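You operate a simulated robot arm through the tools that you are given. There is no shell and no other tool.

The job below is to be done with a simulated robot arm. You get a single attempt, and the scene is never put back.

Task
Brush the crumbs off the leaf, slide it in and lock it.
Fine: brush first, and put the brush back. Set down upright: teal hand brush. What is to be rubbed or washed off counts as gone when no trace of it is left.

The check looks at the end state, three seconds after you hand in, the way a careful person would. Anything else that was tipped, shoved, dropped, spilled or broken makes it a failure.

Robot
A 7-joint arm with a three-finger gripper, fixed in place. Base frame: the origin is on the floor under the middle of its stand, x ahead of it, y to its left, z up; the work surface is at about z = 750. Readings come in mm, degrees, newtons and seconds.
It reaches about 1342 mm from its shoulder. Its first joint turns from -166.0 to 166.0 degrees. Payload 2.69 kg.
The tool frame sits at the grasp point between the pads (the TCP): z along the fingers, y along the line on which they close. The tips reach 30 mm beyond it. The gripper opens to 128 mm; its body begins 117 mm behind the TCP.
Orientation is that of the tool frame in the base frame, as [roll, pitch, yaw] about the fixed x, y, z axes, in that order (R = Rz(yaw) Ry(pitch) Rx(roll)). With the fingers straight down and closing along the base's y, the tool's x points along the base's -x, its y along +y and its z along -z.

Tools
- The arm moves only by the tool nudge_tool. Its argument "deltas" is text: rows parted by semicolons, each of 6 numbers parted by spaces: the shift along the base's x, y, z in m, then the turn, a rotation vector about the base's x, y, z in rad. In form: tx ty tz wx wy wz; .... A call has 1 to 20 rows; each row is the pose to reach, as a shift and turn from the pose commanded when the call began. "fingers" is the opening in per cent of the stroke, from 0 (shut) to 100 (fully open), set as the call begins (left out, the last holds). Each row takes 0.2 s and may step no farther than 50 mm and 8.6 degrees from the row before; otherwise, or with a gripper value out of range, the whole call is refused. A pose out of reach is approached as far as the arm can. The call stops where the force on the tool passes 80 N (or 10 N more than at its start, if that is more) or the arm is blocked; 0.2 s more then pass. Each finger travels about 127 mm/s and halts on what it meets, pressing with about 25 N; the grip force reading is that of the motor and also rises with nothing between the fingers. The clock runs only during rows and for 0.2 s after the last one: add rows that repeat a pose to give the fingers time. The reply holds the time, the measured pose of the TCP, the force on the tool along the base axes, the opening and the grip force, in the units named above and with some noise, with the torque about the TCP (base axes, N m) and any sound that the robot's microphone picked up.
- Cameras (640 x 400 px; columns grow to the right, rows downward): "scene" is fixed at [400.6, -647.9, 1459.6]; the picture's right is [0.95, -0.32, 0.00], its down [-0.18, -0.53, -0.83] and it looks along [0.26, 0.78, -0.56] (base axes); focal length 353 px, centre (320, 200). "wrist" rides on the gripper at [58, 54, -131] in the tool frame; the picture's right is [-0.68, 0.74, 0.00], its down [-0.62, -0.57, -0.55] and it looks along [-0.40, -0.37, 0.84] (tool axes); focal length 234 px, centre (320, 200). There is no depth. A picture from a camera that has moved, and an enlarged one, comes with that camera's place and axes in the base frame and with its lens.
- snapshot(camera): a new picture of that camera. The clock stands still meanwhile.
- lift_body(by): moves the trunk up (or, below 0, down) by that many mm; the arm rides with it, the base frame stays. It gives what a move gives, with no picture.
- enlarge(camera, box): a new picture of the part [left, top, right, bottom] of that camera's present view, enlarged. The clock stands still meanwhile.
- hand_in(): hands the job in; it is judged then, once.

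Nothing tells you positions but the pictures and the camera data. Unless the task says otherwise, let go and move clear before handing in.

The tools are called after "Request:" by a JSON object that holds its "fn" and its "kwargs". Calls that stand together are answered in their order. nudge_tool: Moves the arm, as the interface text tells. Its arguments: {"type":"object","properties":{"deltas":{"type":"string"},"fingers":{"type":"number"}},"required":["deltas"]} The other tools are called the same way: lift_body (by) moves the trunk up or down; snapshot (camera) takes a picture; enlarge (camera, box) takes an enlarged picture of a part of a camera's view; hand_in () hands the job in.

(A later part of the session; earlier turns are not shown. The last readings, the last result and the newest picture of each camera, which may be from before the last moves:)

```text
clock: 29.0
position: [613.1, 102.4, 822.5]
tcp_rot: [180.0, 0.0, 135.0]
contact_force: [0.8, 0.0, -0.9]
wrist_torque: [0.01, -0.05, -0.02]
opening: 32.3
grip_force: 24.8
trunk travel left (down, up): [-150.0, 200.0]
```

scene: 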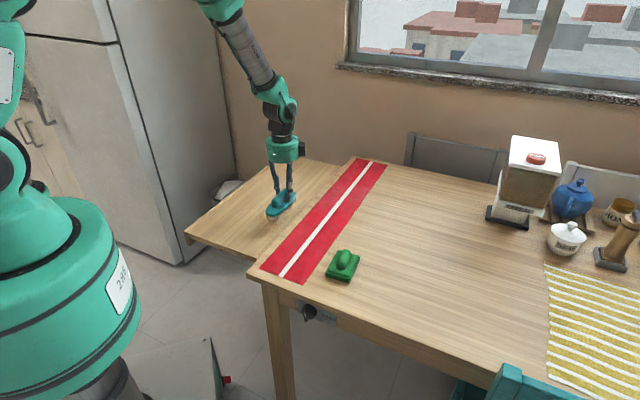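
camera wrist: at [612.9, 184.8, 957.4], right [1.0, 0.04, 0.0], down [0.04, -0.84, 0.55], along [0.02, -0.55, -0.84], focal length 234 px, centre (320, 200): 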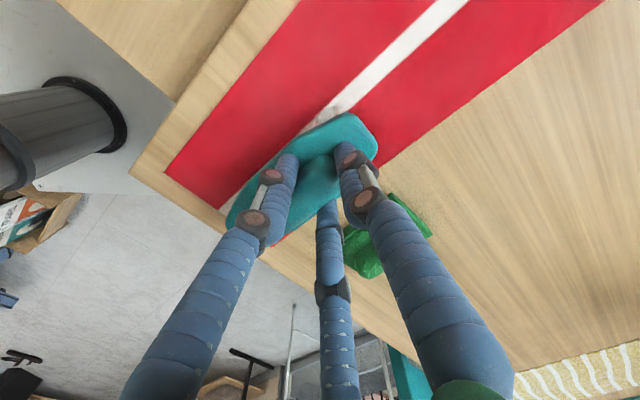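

Request:
{"fn": "nudge_tool", "kwargs": {"deltas": "0 0 -0.001 0 0 0; 0 0 -0.0015 0 0 0; 0 0 -0.0015 0 0 0", "fingers": 0}}

Request:
{"fn": "enlarge", "kwargs": {"camera": "scene", "box": [260, 215, 370, 295]}}

```text
clock: 29.8
position: [612.0, 100.5, 820.8]
tcp_rot: [-179.9, 0.0, 135.1]
contact_force: [1.1, 0.5, -0.9]
wrist_torque: [-0.01, -0.04, -0.01]
opening: 32.5
grip_force: 25.2
trunk travel left (down, up): [-150.0, 200.0]
```

```text
5.00 times, centred on (315, 255) of scene
camera zoom: at [400.6, -647.9, 1459.6], right [0.95, -0.32, 0.0], down [-0.18, -0.53, -0.83], along [0.26, 0.78, -0.56], focal length 1766 px, centre (345, -75)
```

zoom: 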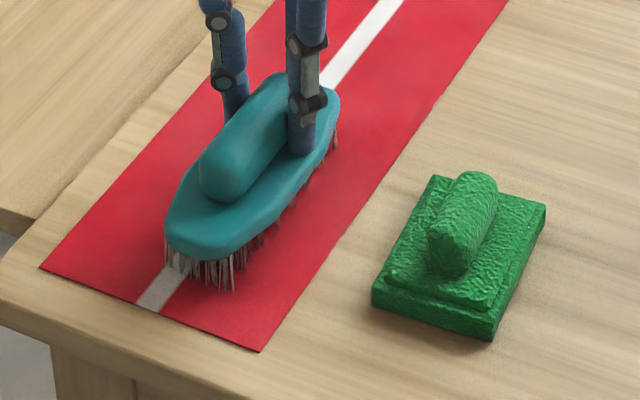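

Request:
{"fn": "nudge_tool", "kwargs": {"deltas": "0.0005 0.0005 -0.001 0 0 0; 0.001 0.001 -0.0015 0 0 0; 0.001 0.001 -0.0015 0 0 0", "fingers": 0}}

```text
clock: 30.6
position: [612.3, 102.5, 819.9]
tcp_rot: [180.0, 0.0, 135.0]
contact_force: [0.6, -0.9, -1.2]
wrist_torque: [0.01, 0.0, 0.02]
opening: 32.1
grip_force: 25.0
trunk travel left (down, up): [-150.0, 200.0]
```

Request:
{"fn": "nudge_tool", "kwargs": {"deltas": "0 0 -0.001 0 0 0; 0 0 -0.002 0 0 0; 0 0 -0.002 0 0 0", "fingers": 0}}

```text
clock: 31.4
position: [612.2, 103.2, 819.0]
tcp_rot: [179.9, 0.1, 135.0]
contact_force: [-5.4, -0.6, 26.7]
wrist_torque: [-0.32, 0.69, -0.01]
opening: 32.1
grip_force: 24.8
trunk travel left (down, up): [-150.0, 200.0]
```

The bristles are on the runner with about 27 N. I'll ease up to nearly zero force, then open the fingers.

Request:
{"fn": "nudge_tool", "kwargs": {"deltas": "0 0 0.001 0 0 0; 0 0 0.0017 0 0 0; 0 0 0.0017 0 0 0", "fingers": 0}}

Request:
{"fn": "nudge_tool", "kwargs": {"deltas": "0 0 0 0 0 0; 0 0 0 0 0 0; 0 0 0 0 0 0; 0 0 0 0 0 0", "fingers": 80}}

Request:
{"fn": "enlarge", "kwargs": {"camera": "scene", "box": [260, 215, 370, 295]}}

Request:
{"fn": "snapshot", "kwargs": {"camera": "wrist"}}

```text
clock: 32.2
position: [613.0, 100.7, 819.3]
tcp_rot: [180.0, 0.0, 135.1]
contact_force: [1.4, 2.3, 7.0]
wrist_torque: [0.26, -0.33, 0.07]
opening: 32.2
grip_force: 25.2
trunk travel left (down, up): [-150.0, 200.0]
```

```text
clock: 33.2
position: [613.3, 102.4, 819.6]
tcp_rot: [180.0, 0.1, 135.0]
contact_force: [0.3, 0.5, -0.3]
wrist_torque: [0.0, -0.03, 0.02]
opening: 102.6
grip_force: 0.0
trunk travel left (down, up): [-150.0, 200.0]
```

```text
5.00 times, centred on (315, 255) of scene
camera zoom: at [400.6, -647.9, 1459.6], right [0.95, -0.32, 0.0], down [-0.18, -0.53, -0.83], along [0.26, 0.78, -0.56], focal length 1766 px, centre (345, -75)
```

zoom: 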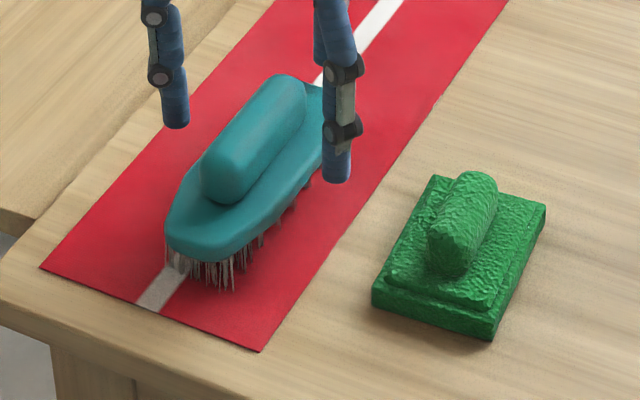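

```text
taken
camera wrist: at [609.4, 182.0, 949.3], right [1.0, 0.04, 0.0], down [0.04, -0.84, 0.55], along [0.02, -0.55, -0.84], focal length 234 px, centre (320, 200)
```

wrist: 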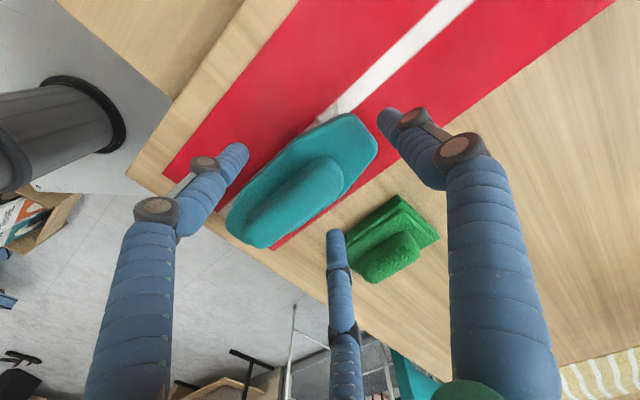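

The brush is back upright on the runner within a few millimetres of its start. I'll lift straight off and then travel over to the outer side of the leaf to study its edge and the handle there.

Request:
{"fn": "nudge_tool", "kwargs": {"deltas": "0 0 0.02 0 0 0; 0 0 0.05 0 0 0; 0 0 0.09 0 0 0; 0 0 0.13 0 0 0; 0 0 0.13 0 0 0", "fingers": 80}}

Request:
{"fn": "nudge_tool", "kwargs": {"deltas": "-0.018 0.044 0 0 0 0; -0.036 0.089 0 0 0 0; -0.054 0.134 0 0 0 0; -0.072 0.178 0 0 0 0; -0.090 0.223 0 0 0 0; -0.108 0.267 0 0 0 0; -0.126 0.312 0 0 0 0; -0.144 0.356 0 0 0 0; -0.162 0.401 0 0 0 0; -0.180 0.445 0 0 0 0; -0.198 0.490 0 0 0 0; -0.216 0.535 0 0 0 0; -0.220 0.544 0 0 0 0; -0.220 0.544 0 0 0 0", "fingers": 0}}

Request:
{"fn": "snapshot", "kwargs": {"camera": "wrist"}}

Request:
{"fn": "snapshot", "kwargs": {"camera": "scene"}}

```text
clock: 34.4
position: [612.9, 103.2, 947.4]
tcp_rot: [-180.0, 0.0, 135.0]
contact_force: [-0.4, -0.4, 1.3]
wrist_torque: [0.02, -0.01, 0.01]
opening: 102.2
grip_force: 0.0
trunk travel left (down, up): [-150.0, 200.0]
```

```text
clock: 37.4
position: [392.0, 647.9, 949.7]
tcp_rot: [-179.9, 0.0, 135.0]
contact_force: [-0.7, -0.2, 0.2]
wrist_torque: [0.02, -0.02, 0.0]
opening: 2.2
grip_force: 24.8
trunk travel left (down, up): [-150.0, 200.0]
```

```text
taken
camera wrist: at [389.3, 727.9, 1078.8], right [1.0, 0.04, 0.0], down [0.03, -0.84, 0.55], along [0.02, -0.55, -0.84], focal length 234 px, centre (320, 200)
```

wrist: 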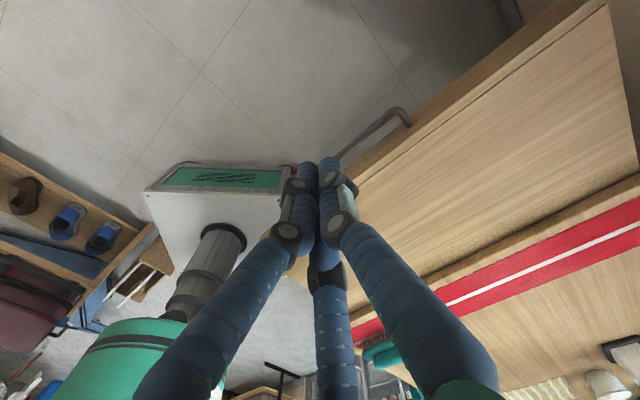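

```text
taken
```

scene: 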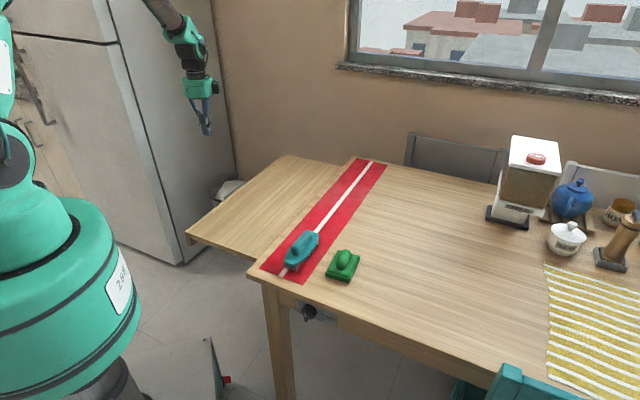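

I can see a grey pull bar on the leaf's outer board. I'll zoom in on it.

Request:
{"fn": "enlarge", "kwargs": {"camera": "wrist", "box": [270, 40, 510, 200]}}

Request:
{"fn": "enlarge", "kwargs": {"camera": "scene", "box": [175, 140, 315, 250]}}

```text
2.50 times, centred on (390, 120) of wrist
camera zoom: at [389.3, 727.9, 1078.8], right [1.0, 0.04, 0.0], down [0.03, -0.84, 0.55], along [0.02, -0.55, -0.84], focal length 585 px, centre (145, 400)
```

zoom: 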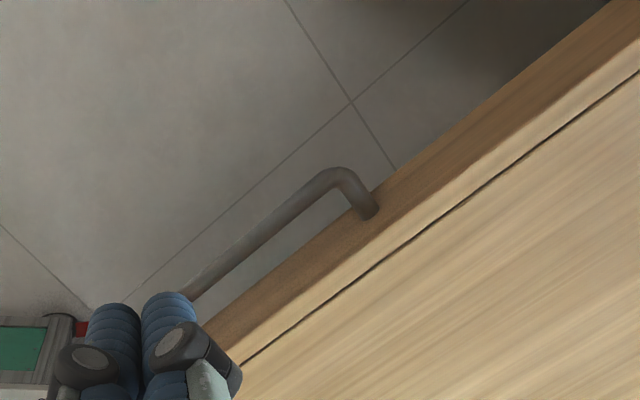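

```text
3.64 times, centred on (245, 195) of scene
camera zoom: at [400.6, -647.9, 1459.6], right [0.95, -0.32, 0.0], down [-0.18, -0.53, -0.83], along [0.26, 0.78, -0.56], focal length 1285 px, centre (593, 218)
```

zoom: 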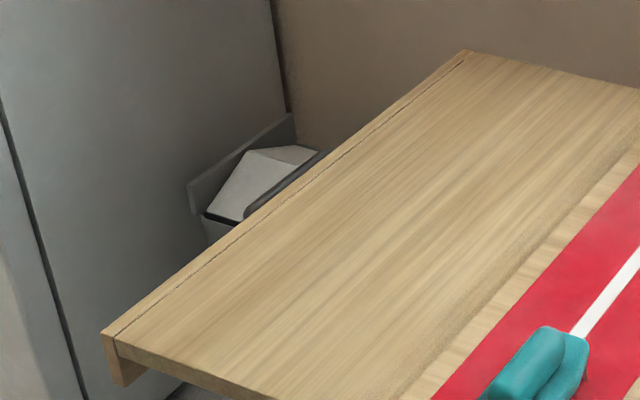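

The pull bar stands about 30 mm off the board's outer face at z≈684, centred near u=742 along the edge. I'll lower the closed fingers outside it, at bar height.

Request:
{"fn": "nudge_tool", "kwargs": {"deltas": "0.010 -0.006 -0.040 0 0 0; 0.020 -0.012 -0.085 0 0 0; 0.0266 -0.0167 -0.130 0 0 0; 0.0266 -0.0167 -0.175 0 0 0; 0.0266 -0.0167 -0.215 0 0 0; 0.0266 -0.0167 -0.2495 0 0 0; 0.0266 -0.0167 -0.2495 0 0 0", "fingers": 0}}

Request:
{"fn": "snapshot", "kwargs": {"camera": "wrist"}}

Request:
{"fn": "enlarge", "kwargs": {"camera": "scene", "box": [175, 110, 315, 220]}}

```text
clock: 39.0
position: [420.5, 630.5, 698.1]
tcp_rot: [-180.0, 0.0, 135.0]
contact_force: [-0.1, -0.2, 0.1]
wrist_torque: [-0.03, 0.03, 0.01]
opening: 2.0
grip_force: 24.8
trunk travel left (down, up): [-150.0, 200.0]
```

```text
taken
camera wrist: at [416.9, 710.9, 828.3], right [1.0, 0.04, 0.0], down [0.04, -0.84, 0.55], along [0.02, -0.55, -0.84], focal length 234 px, centre (320, 200)
```

wrist: 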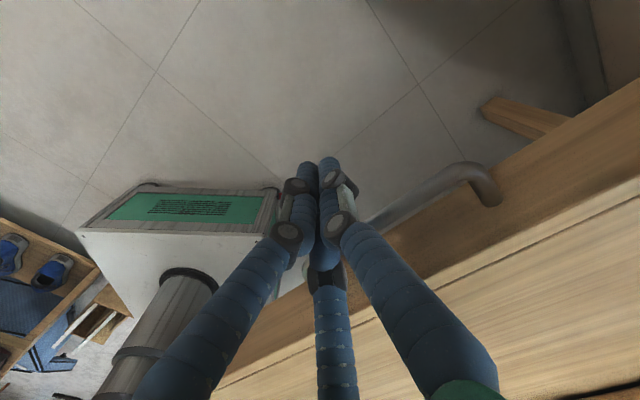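

```text
3.64 times, centred on (245, 165) of scene
camera zoom: at [400.6, -647.9, 1459.6], right [0.95, -0.32, 0.0], down [-0.18, -0.53, -0.83], along [0.26, 0.78, -0.56], focal length 1285 px, centre (593, 327)
```

zoom: 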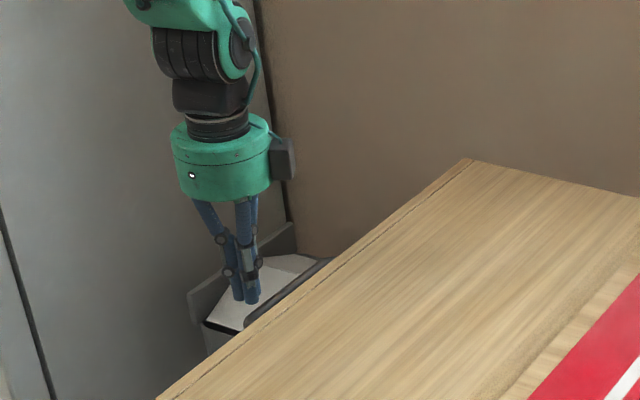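

The closed fingers stand about 35 mm outside the middle of the bar, at its height. I'll advance slowly straight inward and watch the force.

Request:
{"fn": "nudge_tool", "kwargs": {"deltas": "0.0106 -0.0106 0 0 0 0; 0.0212 -0.0212 0 0 0 0; 0.0283 -0.0283 0 0 0 0; 0.0354 -0.0354 0 0 0 0; 0.0424 -0.0424 0 0 0 0; 0.0424 -0.0424 0 0 0 0", "fingers": 0}}

Request:
{"fn": "snapshot", "kwargs": {"camera": "wrist"}}

Request:
{"fn": "enlarge", "kwargs": {"camera": "scene", "box": [175, 110, 315, 220]}}

```text
clock: 39.8
position: [440.2, 608.4, 699.3]
tcp_rot: [179.9, -0.1, 135.3]
contact_force: [-12.8, 12.4, -4.2]
wrist_torque: [0.14, 0.16, -0.1]
opening: 2.0
grip_force: 24.6
trunk travel left (down, up): [-150.0, 200.0]
stopped in row 4: the force on the tool passed its limit at 102 N (the readings are from after the stop); the commanded pose is now the measured one
```

```text
taken
camera wrist: at [436.9, 688.4, 829.7], right [1.0, 0.05, 0.0], down [0.04, -0.84, 0.55], along [0.03, -0.55, -0.84], focal length 234 px, centre (320, 200)
```

wrist: 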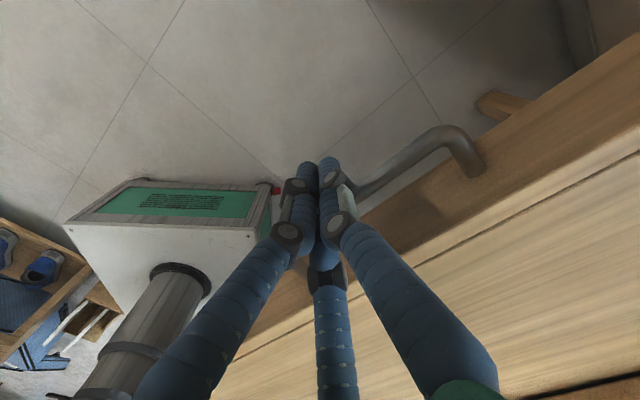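

```text
3.64 times, centred on (245, 165) of scene
camera zoom: at [400.6, -647.9, 1459.6], right [0.95, -0.32, 0.0], down [-0.18, -0.53, -0.83], along [0.26, 0.78, -0.56], focal length 1285 px, centre (593, 327)
```

zoom: 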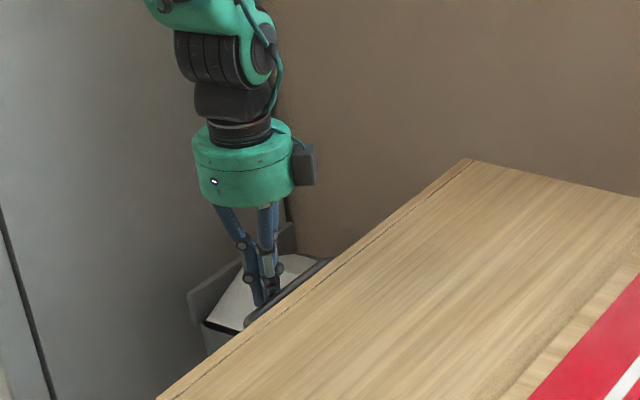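

The contact spiked to 102 N. That could be just the impact, or the leaf could be latched. I'll push much more slowly to tell which.

Request:
{"fn": "nudge_tool", "kwargs": {"deltas": "0.0005 -0.0005 0 0 0 0; 0.001 -0.001 0 0 0 0; 0.0015 -0.0015 0 0 0 0; 0.002 -0.002 0 0 0 0; 0.0025 -0.0025 0 0 0 0; 0.003 -0.003 0 0 0 0; 0.0035 -0.0035 0 0 0 0; 0.004 -0.004 0 0 0 0", "fingers": 0}}

Request:
{"fn": "enlarge", "kwargs": {"camera": "scene", "box": [175, 110, 315, 220]}}

```text
clock: 40.6
position: [441.0, 609.3, 700.1]
tcp_rot: [179.8, -0.2, 135.3]
contact_force: [-11.0, 12.5, -4.7]
wrist_torque: [0.23, 0.09, -0.09]
opening: 2.0
grip_force: 25.1
trunk travel left (down, up): [-150.0, 200.0]
stopped in row 4: the force on the tool passed its limit at 83 N (the readings are from after the stop); the commanded pose is now the measured one
```

```text
3.64 times, centred on (245, 165) of scene
camera zoom: at [400.6, -647.9, 1459.6], right [0.95, -0.32, 0.0], down [-0.18, -0.53, -0.83], along [0.26, 0.78, -0.56], focal length 1285 px, centre (593, 327)
```

zoom: 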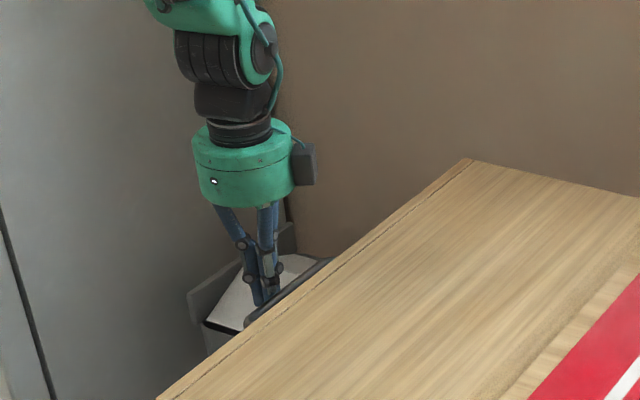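

The leaf does not yield at all above 80 N, so it is latched in the pulled-out position and the knob must be freed first. I'll back off, rise, and go look at the knob's face.

Request:
{"fn": "nudge_tool", "kwargs": {"deltas": "-0.012 0.012 0 0 0 0; -0.030 0.030 0.005 0 0 0; -0.030 0.030 0.05 0 0 0; -0.030 0.030 0.10 0 0 0; -0.030 0.030 0.15 0 0 0; -0.030 0.030 0.20 0 0 0; -0.030 0.030 0.25 0 0 0; -0.030 0.030 0.27 0 0 0", "fingers": 0}}

Request:
{"fn": "nudge_tool", "kwargs": {"deltas": "0.002 -0.047 0 0 0 0; 0.004 -0.094 0 0 0 0; 0.006 -0.141 0 0 0 0; 0.008 -0.188 0 0 0 0; 0.010 -0.235 0 0 0 0; 0.012 -0.282 0 0 0 0; 0.014 -0.329 0 0 0 0; 0.016 -0.376 0 0 0 0; 0.018 -0.423 0 0 0 0; 0.020 -0.470 0 0 0 0; 0.022 -0.517 0 0 0 0; 0.024 -0.564 0 0 0 0; 0.026 -0.611 0 0 0 0; 0.028 -0.658 0 0 0 0; 0.030 -0.705 0 0 0 0; 0.030 -0.750 0 0 0 0; 0.030 -0.780 0 0 0 0; 0.030 -0.780 0 0 0 0", "fingers": 0}}

Request:
{"fn": "snapshot", "kwargs": {"camera": "scene"}}

Request:
{"fn": "snapshot", "kwargs": {"camera": "wrist"}}

```text
clock: 42.4
position: [411.7, 637.7, 972.1]
tcp_rot: [179.7, -0.2, 135.2]
contact_force: [0.1, 0.3, 0.0]
wrist_torque: [0.01, -0.05, 0.0]
opening: 2.1
grip_force: 24.6
trunk travel left (down, up): [-150.0, 200.0]
```

```text
clock: 46.2
position: [441.7, -143.0, 971.1]
tcp_rot: [179.7, -0.3, 135.1]
contact_force: [0.5, -0.4, 0.1]
wrist_torque: [0.03, -0.04, -0.01]
opening: 2.5
grip_force: 25.4
trunk travel left (down, up): [-150.0, 200.0]
```

```text
taken
```

scene: 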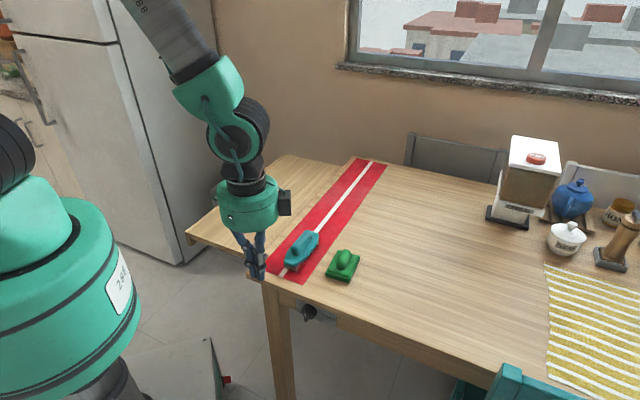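

```text
taken
camera wrist: at [439.4, -64.3, 1101.1], right [1.0, 0.05, 0.0], down [0.04, -0.84, 0.54], along [0.02, -0.54, -0.84], focal length 234 px, centre (320, 200)
```

wrist: 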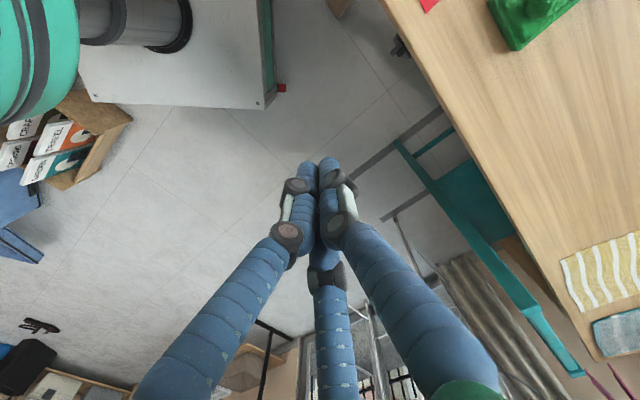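

The knob is visible under the table's near edge, with a chair well to its right. I'll rotate the tool to horizontal, pointing at the apron, so the wrist camera can read the knob.

Request:
{"fn": "nudge_tool", "kwargs": {"deltas": "0 0 0 0.101 -0.101 0; 0 -0.004 0 0.202 -0.202 0; 0 -0.008 0 0.303 -0.303 0; 0 -0.012 0 0.404 -0.404 0; 0 -0.016 0 0.505 -0.505 0; 0 -0.02 0 0.606 -0.606 0; 0 -0.024 0 0.707 -0.707 0; 0 -0.028 0 0.808 -0.808 0; 0 -0.032 0 0.909 -0.909 0; 0 -0.036 0 1.010 -1.010 0; 0 -0.04 0 1.111 -1.111 0; 0 -0.04 0 1.111 -1.111 0", "fingers": 0}}

Request:
{"fn": "snapshot", "kwargs": {"camera": "scene"}}

Request:
{"fn": "snapshot", "kwargs": {"camera": "wrist"}}

```text
clock: 48.8
position: [442.1, -182.9, 970.4]
tcp_rot: [89.7, 0.3, 135.3]
contact_force: [-0.2, -0.8, 0.0]
wrist_torque: [0.01, 0.01, 0.05]
opening: 2.1
grip_force: 24.9
trunk travel left (down, up): [-150.0, 200.0]
```

```text
taken
```

scene: 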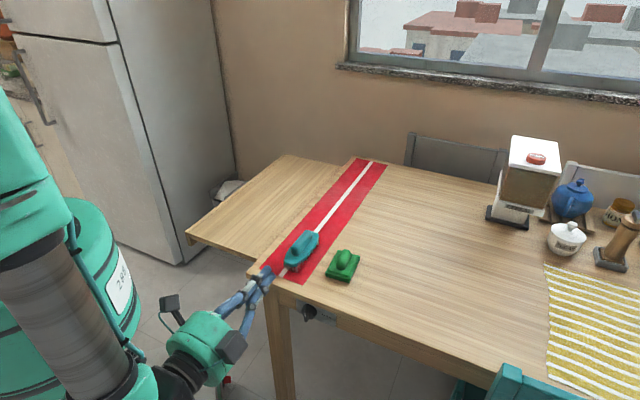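

```text
taken
camera wrist: at [308.1, -234.6, 1022.0], right [0.48, -0.48, 0.74], down [0.05, -0.82, -0.57], along [0.88, 0.31, -0.37], focal length 234 px, centre (320, 200)
```

wrist: 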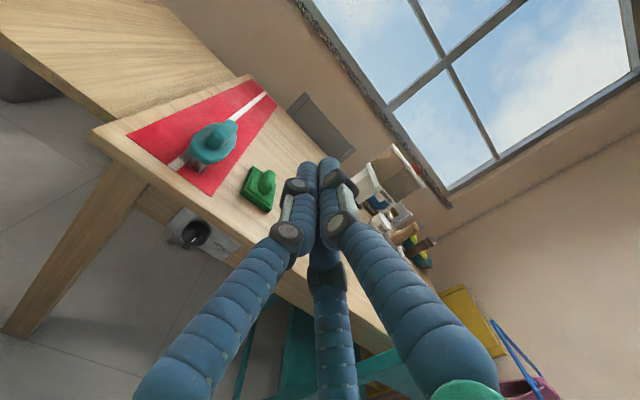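

The pose is reachable. I'll zoom in on the knob from here.

Request:
{"fn": "enlarge", "kwargs": {"camera": "wrist", "box": [140, 180, 280, 280]}}

Request:
{"fn": "enlarge", "kwargs": {"camera": "scene", "box": [280, 290, 360, 340]}}

```text
4.00 times, centred on (210, 230) of wrist
camera zoom: at [308.1, -234.6, 1022.0], right [0.48, -0.48, 0.74], down [0.05, -0.82, -0.57], along [0.88, 0.31, -0.37], focal length 937 px, centre (760, 80)
```

zoom: 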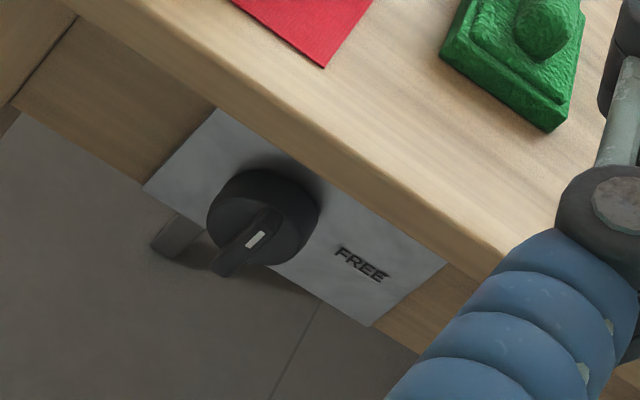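

```text
8.00 times, centred on (320, 315) of scene
camera zoom: at [400.6, -647.9, 1459.6], right [0.95, -0.32, 0.0], down [-0.18, -0.53, -0.83], along [0.26, 0.78, -0.56], focal length 2826 px, centre (320, -720)
```

zoom: 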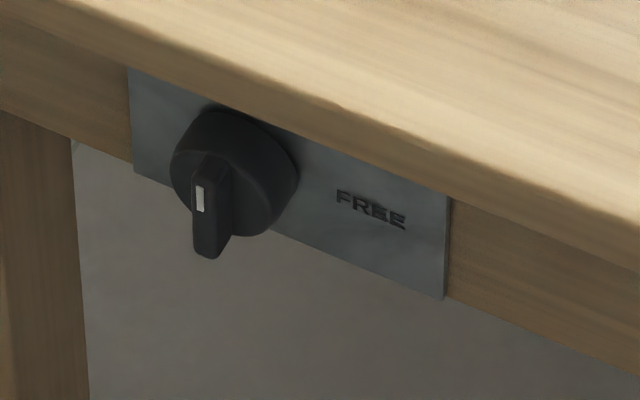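

Both views are too oblique to tell which way the lever points. I'll lower the arm so the wrist camera looks at the knob nearly frontally.

Request:
{"fn": "nudge_tool", "kwargs": {"deltas": "0 0 -0.04 0 0 0; 0 0 -0.08 0 0 0; 0 0 -0.12 0 0 0; 0 0 -0.16 0 0 0; 0 0 -0.20 0 0 0; 0 0 -0.24 0 0 0; 0 0 -0.24 0 0 0", "fingers": 0}}

Request:
{"fn": "snapshot", "kwargs": {"camera": "wrist"}}

Request:
{"fn": "snapshot", "kwargs": {"camera": "scene"}}

```text
clock: 50.4
position: [443.1, -183.3, 731.7]
tcp_rot: [89.7, 0.2, 135.3]
contact_force: [-0.2, 0.0, -0.4]
wrist_torque: [0.0, -0.04, 0.01]
opening: 2.3
grip_force: 24.9
trunk travel left (down, up): [-150.0, 200.0]
```

```text
taken
camera wrist: at [308.6, -234.7, 782.3], right [0.48, -0.48, 0.74], down [0.05, -0.82, -0.57], along [0.88, 0.31, -0.37], focal length 234 px, centre (320, 200)
```

wrist: 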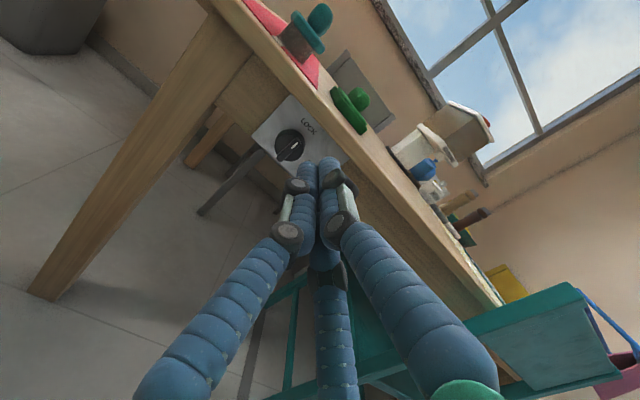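

```text
taken
```

scene: 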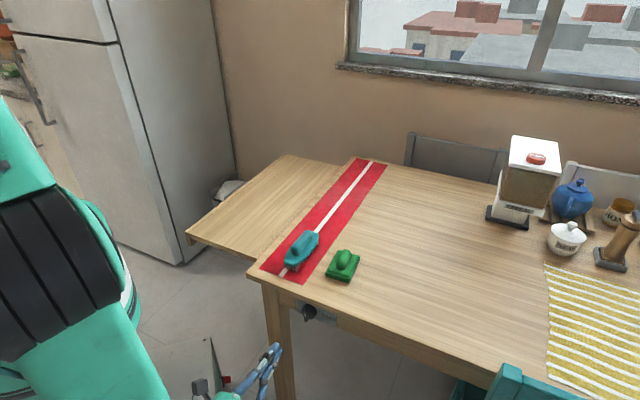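

I can now see the word LOCK above the knob. I'll zoom in on it.

Request:
{"fn": "enlarge", "kwargs": {"camera": "wrist", "box": [240, 80, 370, 180]}}

Request:
{"fn": "enlarge", "kwargs": {"camera": "wrist", "box": [265, 115, 325, 170]}}

```text
4.00 times, centred on (305, 130) of wrist
camera zoom: at [308.6, -234.7, 782.3], right [0.48, -0.48, 0.74], down [0.05, -0.82, -0.57], along [0.88, 0.31, -0.37], focal length 937 px, centre (380, 480)
```

zoom: 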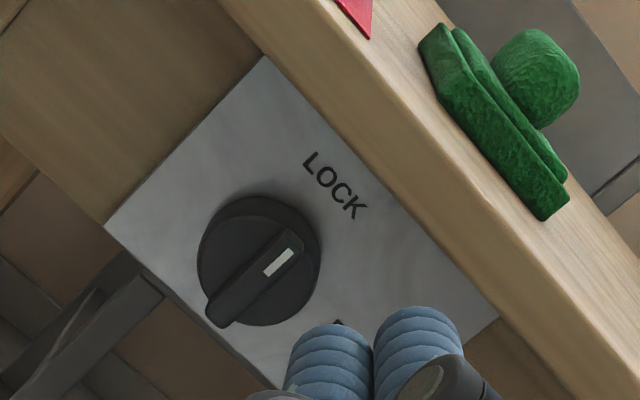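

```text
7.27 times, centred on (295, 142) of wrist
camera zoom: at [308.6, -234.7, 782.3], right [0.48, -0.48, 0.74], down [0.05, -0.82, -0.57], along [0.88, 0.31, -0.37], focal length 1703 px, centre (502, 618)
```

zoom: 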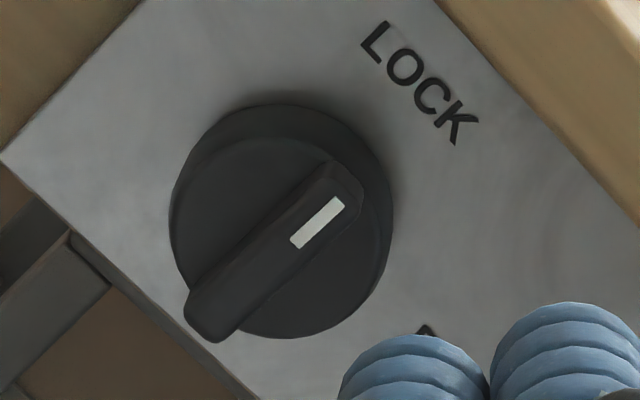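

The lever is a diametric bar whose white mark points at LOCK (12 o'clock), and FREE is at 3 o'clock. So I turn it 90° clockwise, push the leaf in, then turn it back. I estimate the knob axis at u≈341–372, v≈-438, z≈679, with a radius of about 19 mm. I'll pre-align with the fingers rolled 45° counter-clockwise and half open.

Request:
{"fn": "nudge_tool", "kwargs": {"deltas": "0.0097 0.0104 -0.0084 -0.0925 -0.0925 0; 0.0193 0.0208 -0.0168 -0.185 -0.185 0; 0.029 0.0312 -0.0252 -0.2777 -0.2777 0; 0.0387 0.0417 -0.0337 -0.370 -0.370 0; 0.0483 0.0521 -0.0421 -0.4627 -0.4627 0; 0.058 0.0625 -0.0505 -0.555 -0.555 0; 0.058 0.0625 -0.0505 -0.555 -0.555 0", "fingers": 42}}

Request:
{"fn": "snapshot", "kwargs": {"camera": "wrist"}}

Request:
{"fn": "enlarge", "kwargs": {"camera": "scene", "box": [240, 270, 380, 370]}}

```text
clock: 52.0
position: [500.1, -120.2, 682.1]
tcp_rot: [90.2, 45.3, 135.4]
contact_force: [0.4, 0.3, -0.5]
wrist_torque: [0.0, -0.04, 0.0]
opening: 53.8
grip_force: 0.1
trunk travel left (down, up): [-150.0, 200.0]
```

```text
taken
camera wrist: at [351.6, -157.3, 675.8], right [-0.03, 0.03, 1.0], down [0.21, -0.98, 0.04], along [0.98, 0.21, 0.03], focal length 234 px, centre (320, 200)
```

wrist: 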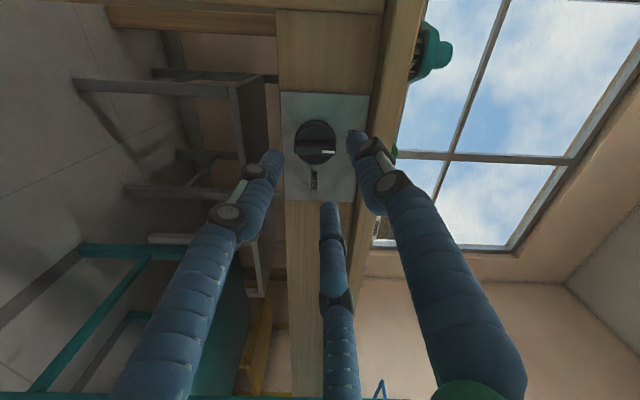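

```text
4.00 times, centred on (310, 320) of scene
camera zoom: at [400.6, -647.9, 1459.6], right [0.95, -0.32, 0.0], down [-0.18, -0.53, -0.83], along [0.26, 0.78, -0.56], focal length 1413 px, centre (360, -280)
```

zoom: 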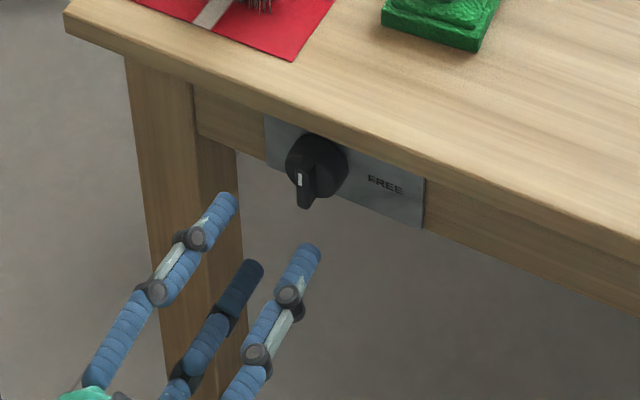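

Request:
{"fn": "enlarge", "kwargs": {"camera": "wrist", "box": [255, 85, 375, 220]}}

Request:
{"fn": "enlarge", "kwargs": {"camera": "wrist", "box": [285, 110, 345, 195]}}

```text
2.96 times, centred on (315, 152) of wrist
camera zoom: at [351.6, -157.3, 675.8], right [-0.03, 0.03, 1.0], down [0.21, -0.98, 0.04], along [0.98, 0.21, 0.03], focal length 694 px, centre (335, 341)
```

zoom: 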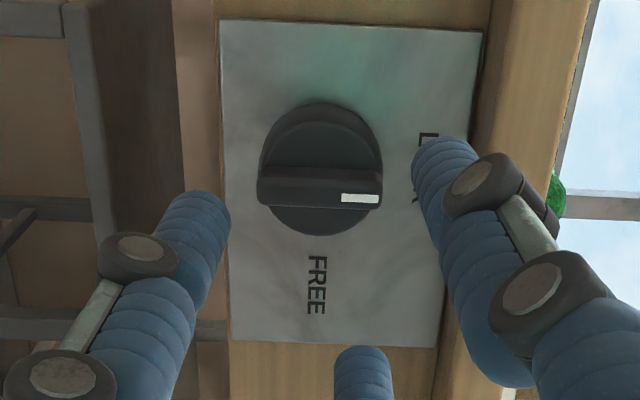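

```text
4.71 times, centred on (315, 152) of wrist
camera zoom: at [351.6, -157.3, 675.8], right [-0.03, 0.03, 1.0], down [0.21, -0.98, 0.04], along [0.98, 0.21, 0.03], focal length 1102 px, centre (344, 424)
```

zoom: 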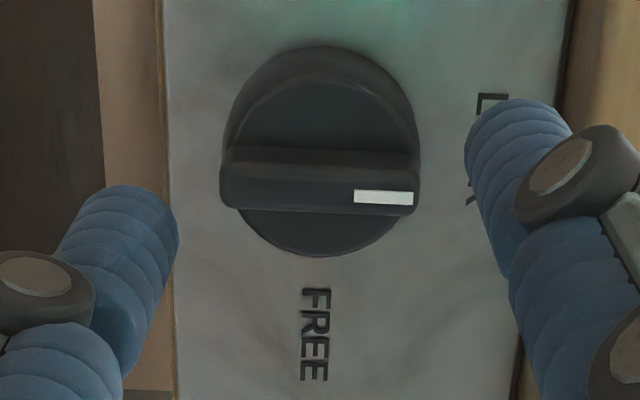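

I can see the knob clearly: the disc radius is about 20 mm, and the bar is about as long as the disc is wide. The tool axis is about 4 mm too high, so I'll correct that and advance until the tips are just short of the bar.

Request:
{"fn": "nudge_tool", "kwargs": {"deltas": "0.007 0.0065 -0.004 0 0 0; 0.015 0.0145 -0.004 0 0 0; 0.0222 0.0212 -0.004 0 0 0; 0.0222 0.0212 -0.004 0 0 0", "fingers": 42}}

Request:
{"fn": "enlarge", "kwargs": {"camera": "wrist", "box": [245, 75, 385, 230]}}

Request:
{"fn": "enlarge", "kwargs": {"camera": "scene", "box": [270, 280, 360, 345]}}

```text
clock: 53.0
position: [522.3, -98.5, 676.6]
tcp_rot: [90.1, 45.2, 135.4]
contact_force: [1.0, -0.7, -0.2]
wrist_torque: [0.0, 0.01, -0.01]
opening: 53.9
grip_force: 0.0
trunk travel left (down, up): [-150.0, 200.0]
```

```text
2.58 times, centred on (315, 152) of wrist
camera zoom: at [374.1, -135.4, 671.4], right [-0.03, 0.03, 1.0], down [0.21, -0.98, 0.04], along [0.98, 0.21, 0.02], focal length 604 px, centre (333, 323)
```

zoom: 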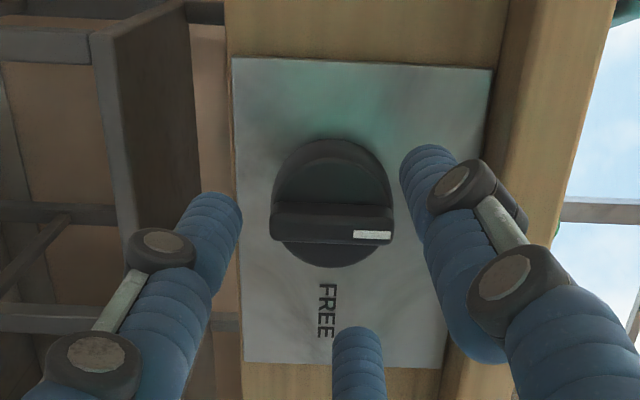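

```text
6.15 times, centred on (315, 312) of scene
camera zoom: at [400.6, -647.9, 1459.6], right [0.95, -0.32, 0.0], down [-0.18, -0.53, -0.83], along [0.26, 0.78, -0.56], focal length 2174 px, centre (351, -492)
```

zoom: 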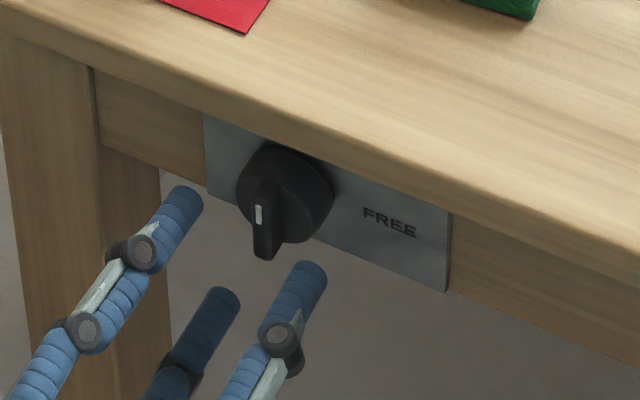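

Alignment is now within about 1 mm. I'll advance 29 mm so the fingers surround the disc, without touching the plate.

Request:
{"fn": "nudge_tool", "kwargs": {"deltas": "0.005 0.005 0 0 0 0; 0.010 0.010 0 0 0 0; 0.015 0.015 0 0 0 0; 0.0205 0.0205 0 0 0 0; 0.0205 0.0205 0 0 0 0", "fingers": 42}}

Request:
{"fn": "enlarge", "kwargs": {"camera": "wrist", "box": [245, 85, 385, 240]}}

Request:
{"fn": "enlarge", "kwargs": {"camera": "scene", "box": [270, 280, 360, 345]}}

```text
clock: 54.2
position: [541.6, -78.0, 676.0]
tcp_rot: [90.1, 45.2, 135.4]
contact_force: [0.3, 0.2, 0.5]
wrist_torque: [0.01, -0.02, 0.01]
opening: 53.9
grip_force: 0.0
trunk travel left (down, up): [-150.0, 200.0]
```

```text
2.58 times, centred on (315, 162) of wrist
camera zoom: at [393.9, -114.5, 671.5], right [-0.03, 0.03, 1.0], down [0.21, -0.98, 0.04], along [0.98, 0.21, 0.02], focal length 604 px, centre (333, 297)
```

zoom: 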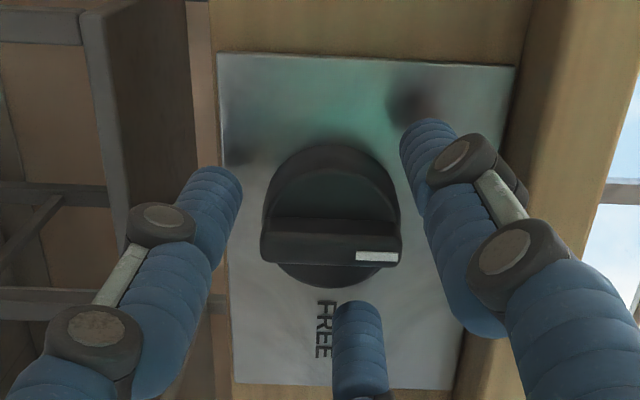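

```text
6.15 times, centred on (315, 312) of scene
camera zoom: at [400.6, -647.9, 1459.6], right [0.95, -0.32, 0.0], down [-0.18, -0.53, -0.83], along [0.26, 0.78, -0.56], focal length 2174 px, centre (351, -492)
```

zoom: 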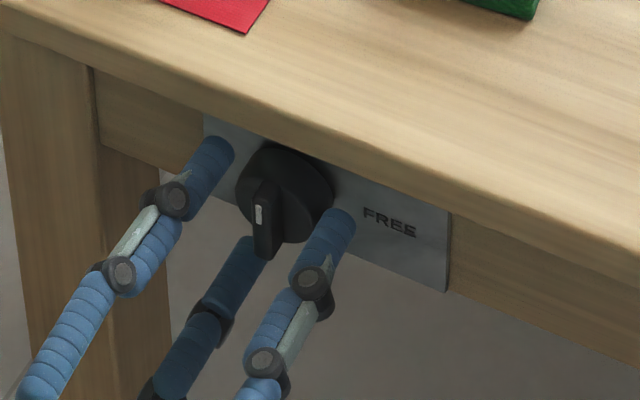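

The three fingers stand evenly around the disc. I'll close on it now.

Request:
{"fn": "nudge_tool", "kwargs": {"deltas": "0 0 0 0 0 0; 0 0 0 0 0 0; 0 0 0 0 0 0; 0 0 0 0 0 0", "fingers": 0}}

Request:
{"fn": "enlarge", "kwargs": {"camera": "wrist", "box": [245, 85, 385, 240]}}

Request:
{"fn": "enlarge", "kwargs": {"camera": "scene", "box": [270, 280, 360, 345]}}

```text
clock: 55.2
position: [543.0, -78.1, 676.8]
tcp_rot: [90.0, 45.2, 135.3]
contact_force: [5.0, -3.1, 6.2]
wrist_torque: [0.56, 0.14, -0.45]
opening: 39.9
grip_force: 24.9
trunk travel left (down, up): [-150.0, 200.0]
```

```text
2.58 times, centred on (315, 162) of wrist
camera zoom: at [394.2, -114.9, 671.7], right [-0.03, 0.03, 1.0], down [0.21, -0.98, 0.04], along [0.98, 0.21, 0.02], focal length 604 px, centre (333, 297)
```

zoom: 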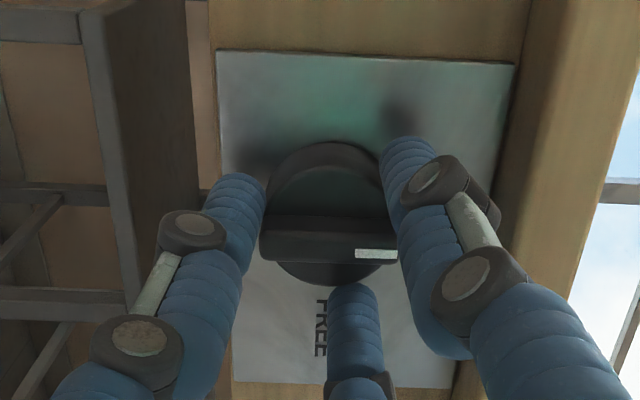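

```text
6.15 times, centred on (315, 312) of scene
camera zoom: at [400.6, -647.9, 1459.6], right [0.95, -0.32, 0.0], down [-0.18, -0.53, -0.83], along [0.26, 0.78, -0.56], focal length 2174 px, centre (351, -492)
```

zoom: 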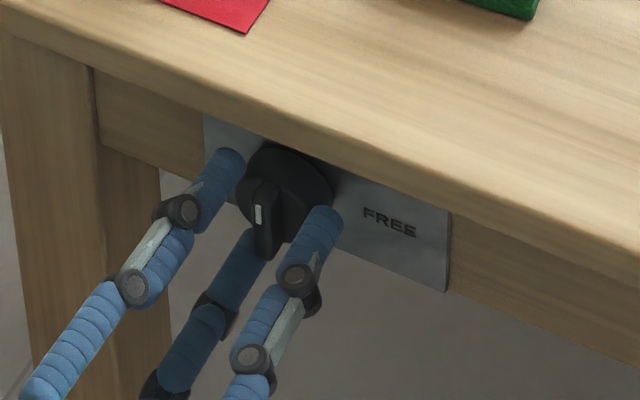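

The grip settled at 39.9 mm with little side force, so it is centred. I'll turn clockwise about 18° first and see whether the knob follows.

Request:
{"fn": "nudge_tool", "kwargs": {"deltas": "0 0 0 0.074 0.074 0; 0 0 0 0.148 0.148 0; 0 0 0 0.222 0.222 0; 0 0 0 0.222 0.222 0", "fingers": 0}}

Request:
{"fn": "enlarge", "kwargs": {"camera": "wrist", "box": [245, 85, 385, 240]}}

Request:
{"fn": "enlarge", "kwargs": {"camera": "scene", "box": [270, 280, 360, 345]}}

```text
clock: 56.2
position: [543.2, -79.5, 676.5]
tcp_rot: [89.9, 27.2, 135.2]
contact_force: [8.7, -10.6, 2.5]
wrist_torque: [0.21, -0.21, -0.7]
opening: 38.6
grip_force: 44.9
trunk travel left (down, up): [-150.0, 200.0]
```

```text
2.58 times, centred on (315, 162) of wrist
camera zoom: at [396.6, -117.4, 696.0], right [0.19, -0.19, 0.96], down [0.19, -0.96, -0.22], along [0.96, 0.22, -0.14], focal length 604 px, centre (333, 297)
```

zoom: 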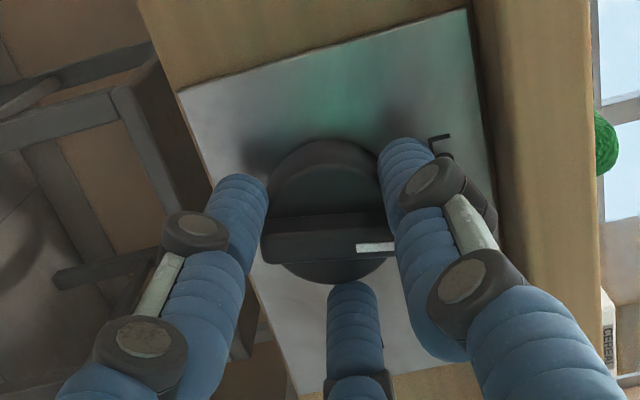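

```text
6.15 times, centred on (315, 312) of scene
camera zoom: at [400.6, -647.9, 1459.6], right [0.95, -0.32, 0.0], down [-0.18, -0.53, -0.83], along [0.26, 0.78, -0.56], focal length 2174 px, centre (351, -492)
```

zoom: 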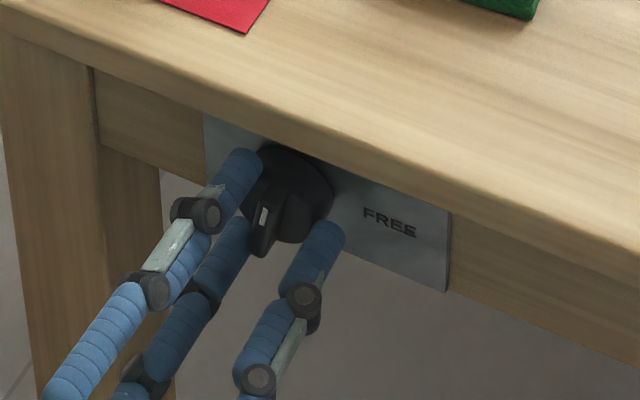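

The knob follows the gripper. I'll continue clockwise another 36°.

Request:
{"fn": "nudge_tool", "kwargs": {"deltas": "0 0 0 0.074 0.074 0; 0 0 0 0.148 0.148 0; 0 0 0 0.222 0.222 0; 0 0 0 0.296 0.296 0; 0 0 0 0.370 0.370 0; 0 0 0 0.444 0.444 0; 0 0 0 0.444 0.444 0", "fingers": 0}}

Request:
{"fn": "enlarge", "kwargs": {"camera": "wrist", "box": [245, 85, 385, 240]}}

Request:
{"fn": "enlarge", "kwargs": {"camera": "scene", "box": [270, 280, 360, 345]}}

```text
clock: 57.8
position: [542.7, -78.9, 676.9]
tcp_rot: [89.8, -8.8, 135.3]
contact_force: [36.0, -1.3, 7.7]
wrist_torque: [0.18, -0.19, -0.9]
opening: 38.1
grip_force: 45.6
trunk travel left (down, up): [-150.0, 200.0]
```

```text
2.58 times, centred on (315, 162) of wrist
camera zoom: at [415.6, -136.9, 736.5], right [0.55, -0.55, 0.62], down [-0.01, -0.76, -0.66], along [0.83, 0.35, -0.43], focal length 604 px, centre (333, 297)
```

zoom: 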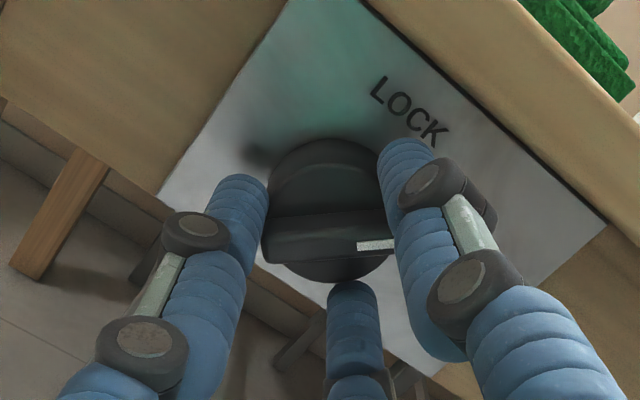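

```text
6.15 times, centred on (315, 312) of scene
camera zoom: at [400.6, -647.9, 1459.6], right [0.95, -0.32, 0.0], down [-0.18, -0.53, -0.83], along [0.26, 0.78, -0.56], focal length 2174 px, centre (351, -492)
```

zoom: 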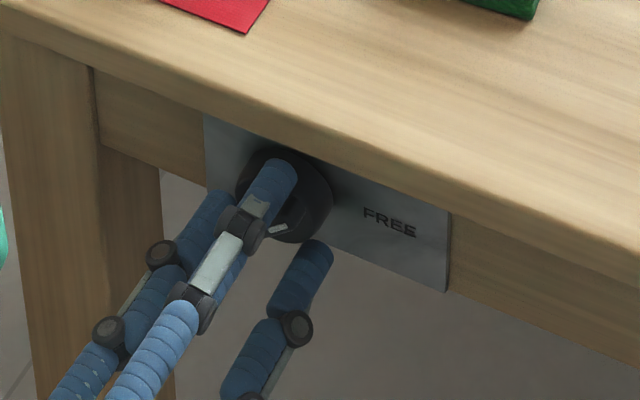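

The knob is still following at 54°. A side force is building up, so I'll let the tool give about 2 mm while I finish the rest of the quarter turn.

Request:
{"fn": "nudge_tool", "kwargs": {"deltas": "0.001 0 0 0.074 0.074 0; 0.0018 0.0001 0 0.148 0.148 0; 0.002 0.0003 0 0.222 0.222 0; 0.002 0.0003 0 0.296 0.296 0; 0.002 0.0003 0 0.370 0.370 0; 0.002 0.0003 0 0.444 0.444 0; 0.002 0.0003 0 0.444 0.444 0", "fingers": 0}}

Request:
{"fn": "enlarge", "kwargs": {"camera": "wrist", "box": [245, 85, 385, 240]}}

Request:
{"fn": "enlarge", "kwargs": {"camera": "scene", "box": [270, 280, 360, 345]}}

```text
clock: 59.4
position: [544.9, -79.0, 676.6]
tcp_rot: [89.5, -44.9, 135.4]
contact_force: [-14.0, -38.1, -7.3]
wrist_torque: [-0.2, 0.19, -0.42]
opening: 38.5
grip_force: 44.2
trunk travel left (down, up): [-150.0, 200.0]
```

```text
2.58 times, centred on (315, 162) of wrist
camera zoom: at [448.9, -168.4, 753.1], right [0.71, -0.71, 0.04], down [-0.36, -0.41, -0.84], along [0.61, 0.58, -0.54], focal length 604 px, centre (333, 297)
```

zoom: 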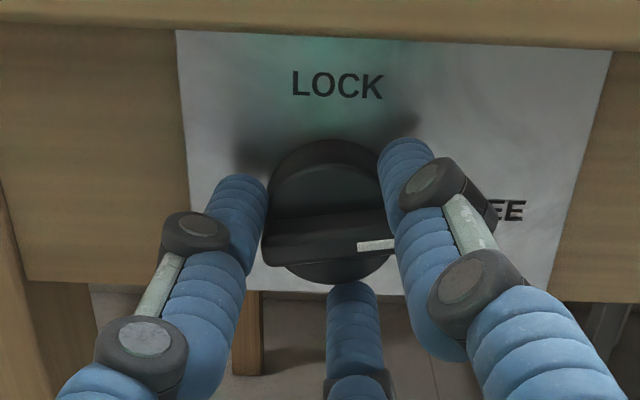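

```text
6.15 times, centred on (315, 312) of scene
camera zoom: at [400.6, -647.9, 1459.6], right [0.95, -0.32, 0.0], down [-0.18, -0.53, -0.83], along [0.26, 0.78, -0.56], focal length 2174 px, centre (351, -492)
```

zoom: 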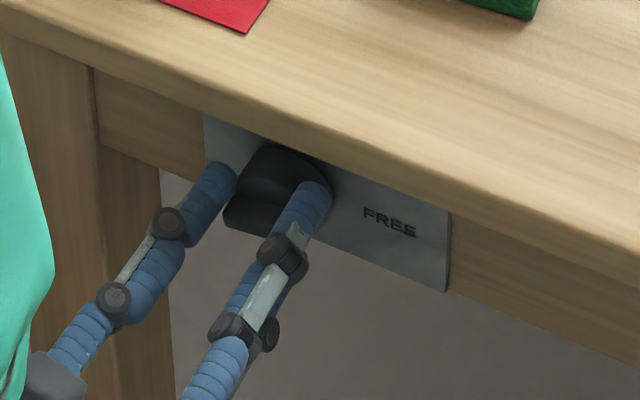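

The bar is now almost at FREE, about 5° short because of slight slip. I'll turn a few degrees more with the forces relieved.

Request:
{"fn": "nudge_tool", "kwargs": {"deltas": "-0.001 -0.002 0 0.03 0.03 0; -0.001 -0.002 0 0.06 0.06 0; -0.001 -0.002 0 0.08 0.08 0; -0.001 -0.002 0 0.08 0.08 0", "fingers": 0}}

Request:
{"fn": "enlarge", "kwargs": {"camera": "wrist", "box": [245, 85, 385, 240]}}

```text
clock: 60.4
position: [543.7, -78.9, 676.3]
tcp_rot: [89.6, -51.3, 135.4]
contact_force: [24.1, 12.8, -5.0]
wrist_torque: [-0.07, 0.11, -0.25]
opening: 38.0
grip_force: 45.4
trunk travel left (down, up): [-150.0, 200.0]
```

```text
2.58 times, centred on (315, 162) of wrist
camera zoom: at [454.3, -175.6, 753.1], right [0.71, -0.7, -0.07], down [-0.42, -0.35, -0.84], along [0.57, 0.62, -0.54], focal length 604 px, centre (333, 297)
```

zoom: 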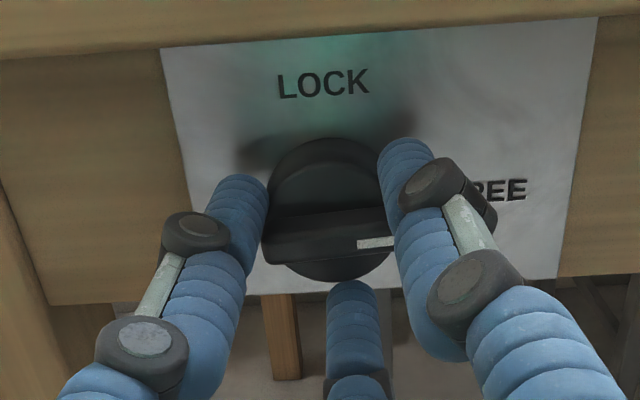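

The bar is now parallel to the plate and points straight at FREE. I'll open the fingers, back straight out and verify.

Request:
{"fn": "nudge_tool", "kwargs": {"deltas": "0 0 0 0 0 0; 0 0 0 0 0 0; 0 0 0 0 0 0", "fingers": 42}}

Request:
{"fn": "nudge_tool", "kwargs": {"deltas": "-0.01 -0.01 0 0 0 0; -0.025 -0.025 0 0 0 0; -0.045 -0.045 0 0 0 0; -0.065 -0.065 0 0 0 0; -0.065 -0.065 0 0 0 0", "fingers": 42}}

Request:
{"fn": "snapshot", "kwargs": {"camera": "wrist"}}

Request:
{"fn": "enlarge", "kwargs": {"camera": "scene", "box": [270, 280, 360, 345]}}

```text
clock: 61.2
position: [542.7, -80.2, 676.9]
tcp_rot: [89.5, -51.3, 135.4]
contact_force: [0.1, 0.2, -1.6]
wrist_torque: [-0.01, 0.01, -0.01]
opening: 53.9
grip_force: 0.0
trunk travel left (down, up): [-150.0, 200.0]
```

```text
clock: 62.4
position: [476.1, -146.1, 676.4]
tcp_rot: [89.4, -51.2, 135.4]
contact_force: [-0.6, -0.3, 0.4]
wrist_torque: [0.01, -0.02, 0.01]
opening: 53.8
grip_force: 0.1
trunk travel left (down, up): [-150.0, 200.0]
```

```text
taken
camera wrist: at [387.8, -242.0, 753.3], right [0.71, -0.7, -0.07], down [-0.42, -0.35, -0.84], along [0.57, 0.62, -0.54], focal length 234 px, centre (320, 200)
```

wrist: 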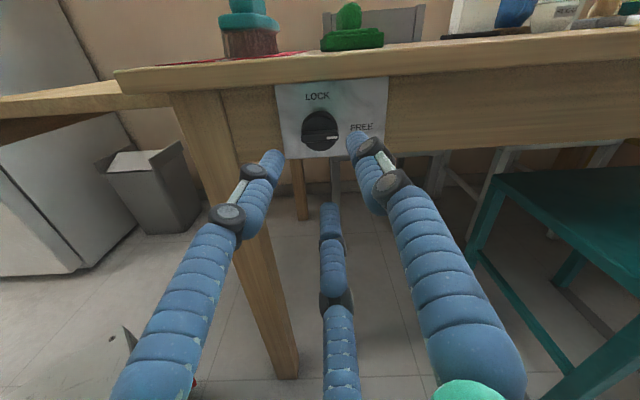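

```text
6.15 times, centred on (315, 312) of scene
camera zoom: at [400.6, -647.9, 1459.6], right [0.95, -0.32, 0.0], down [-0.18, -0.53, -0.83], along [0.26, 0.78, -0.56], focal length 2174 px, centre (351, -492)
```

zoom: 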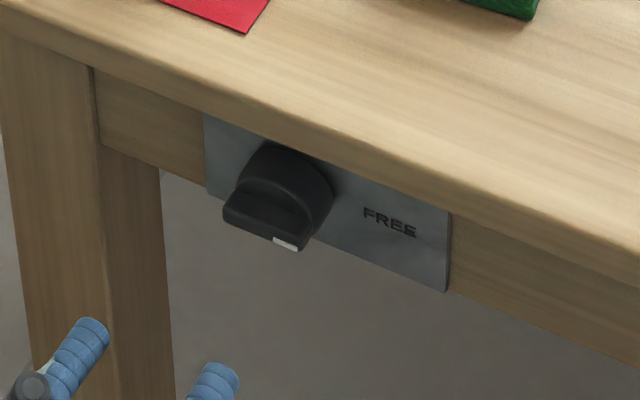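

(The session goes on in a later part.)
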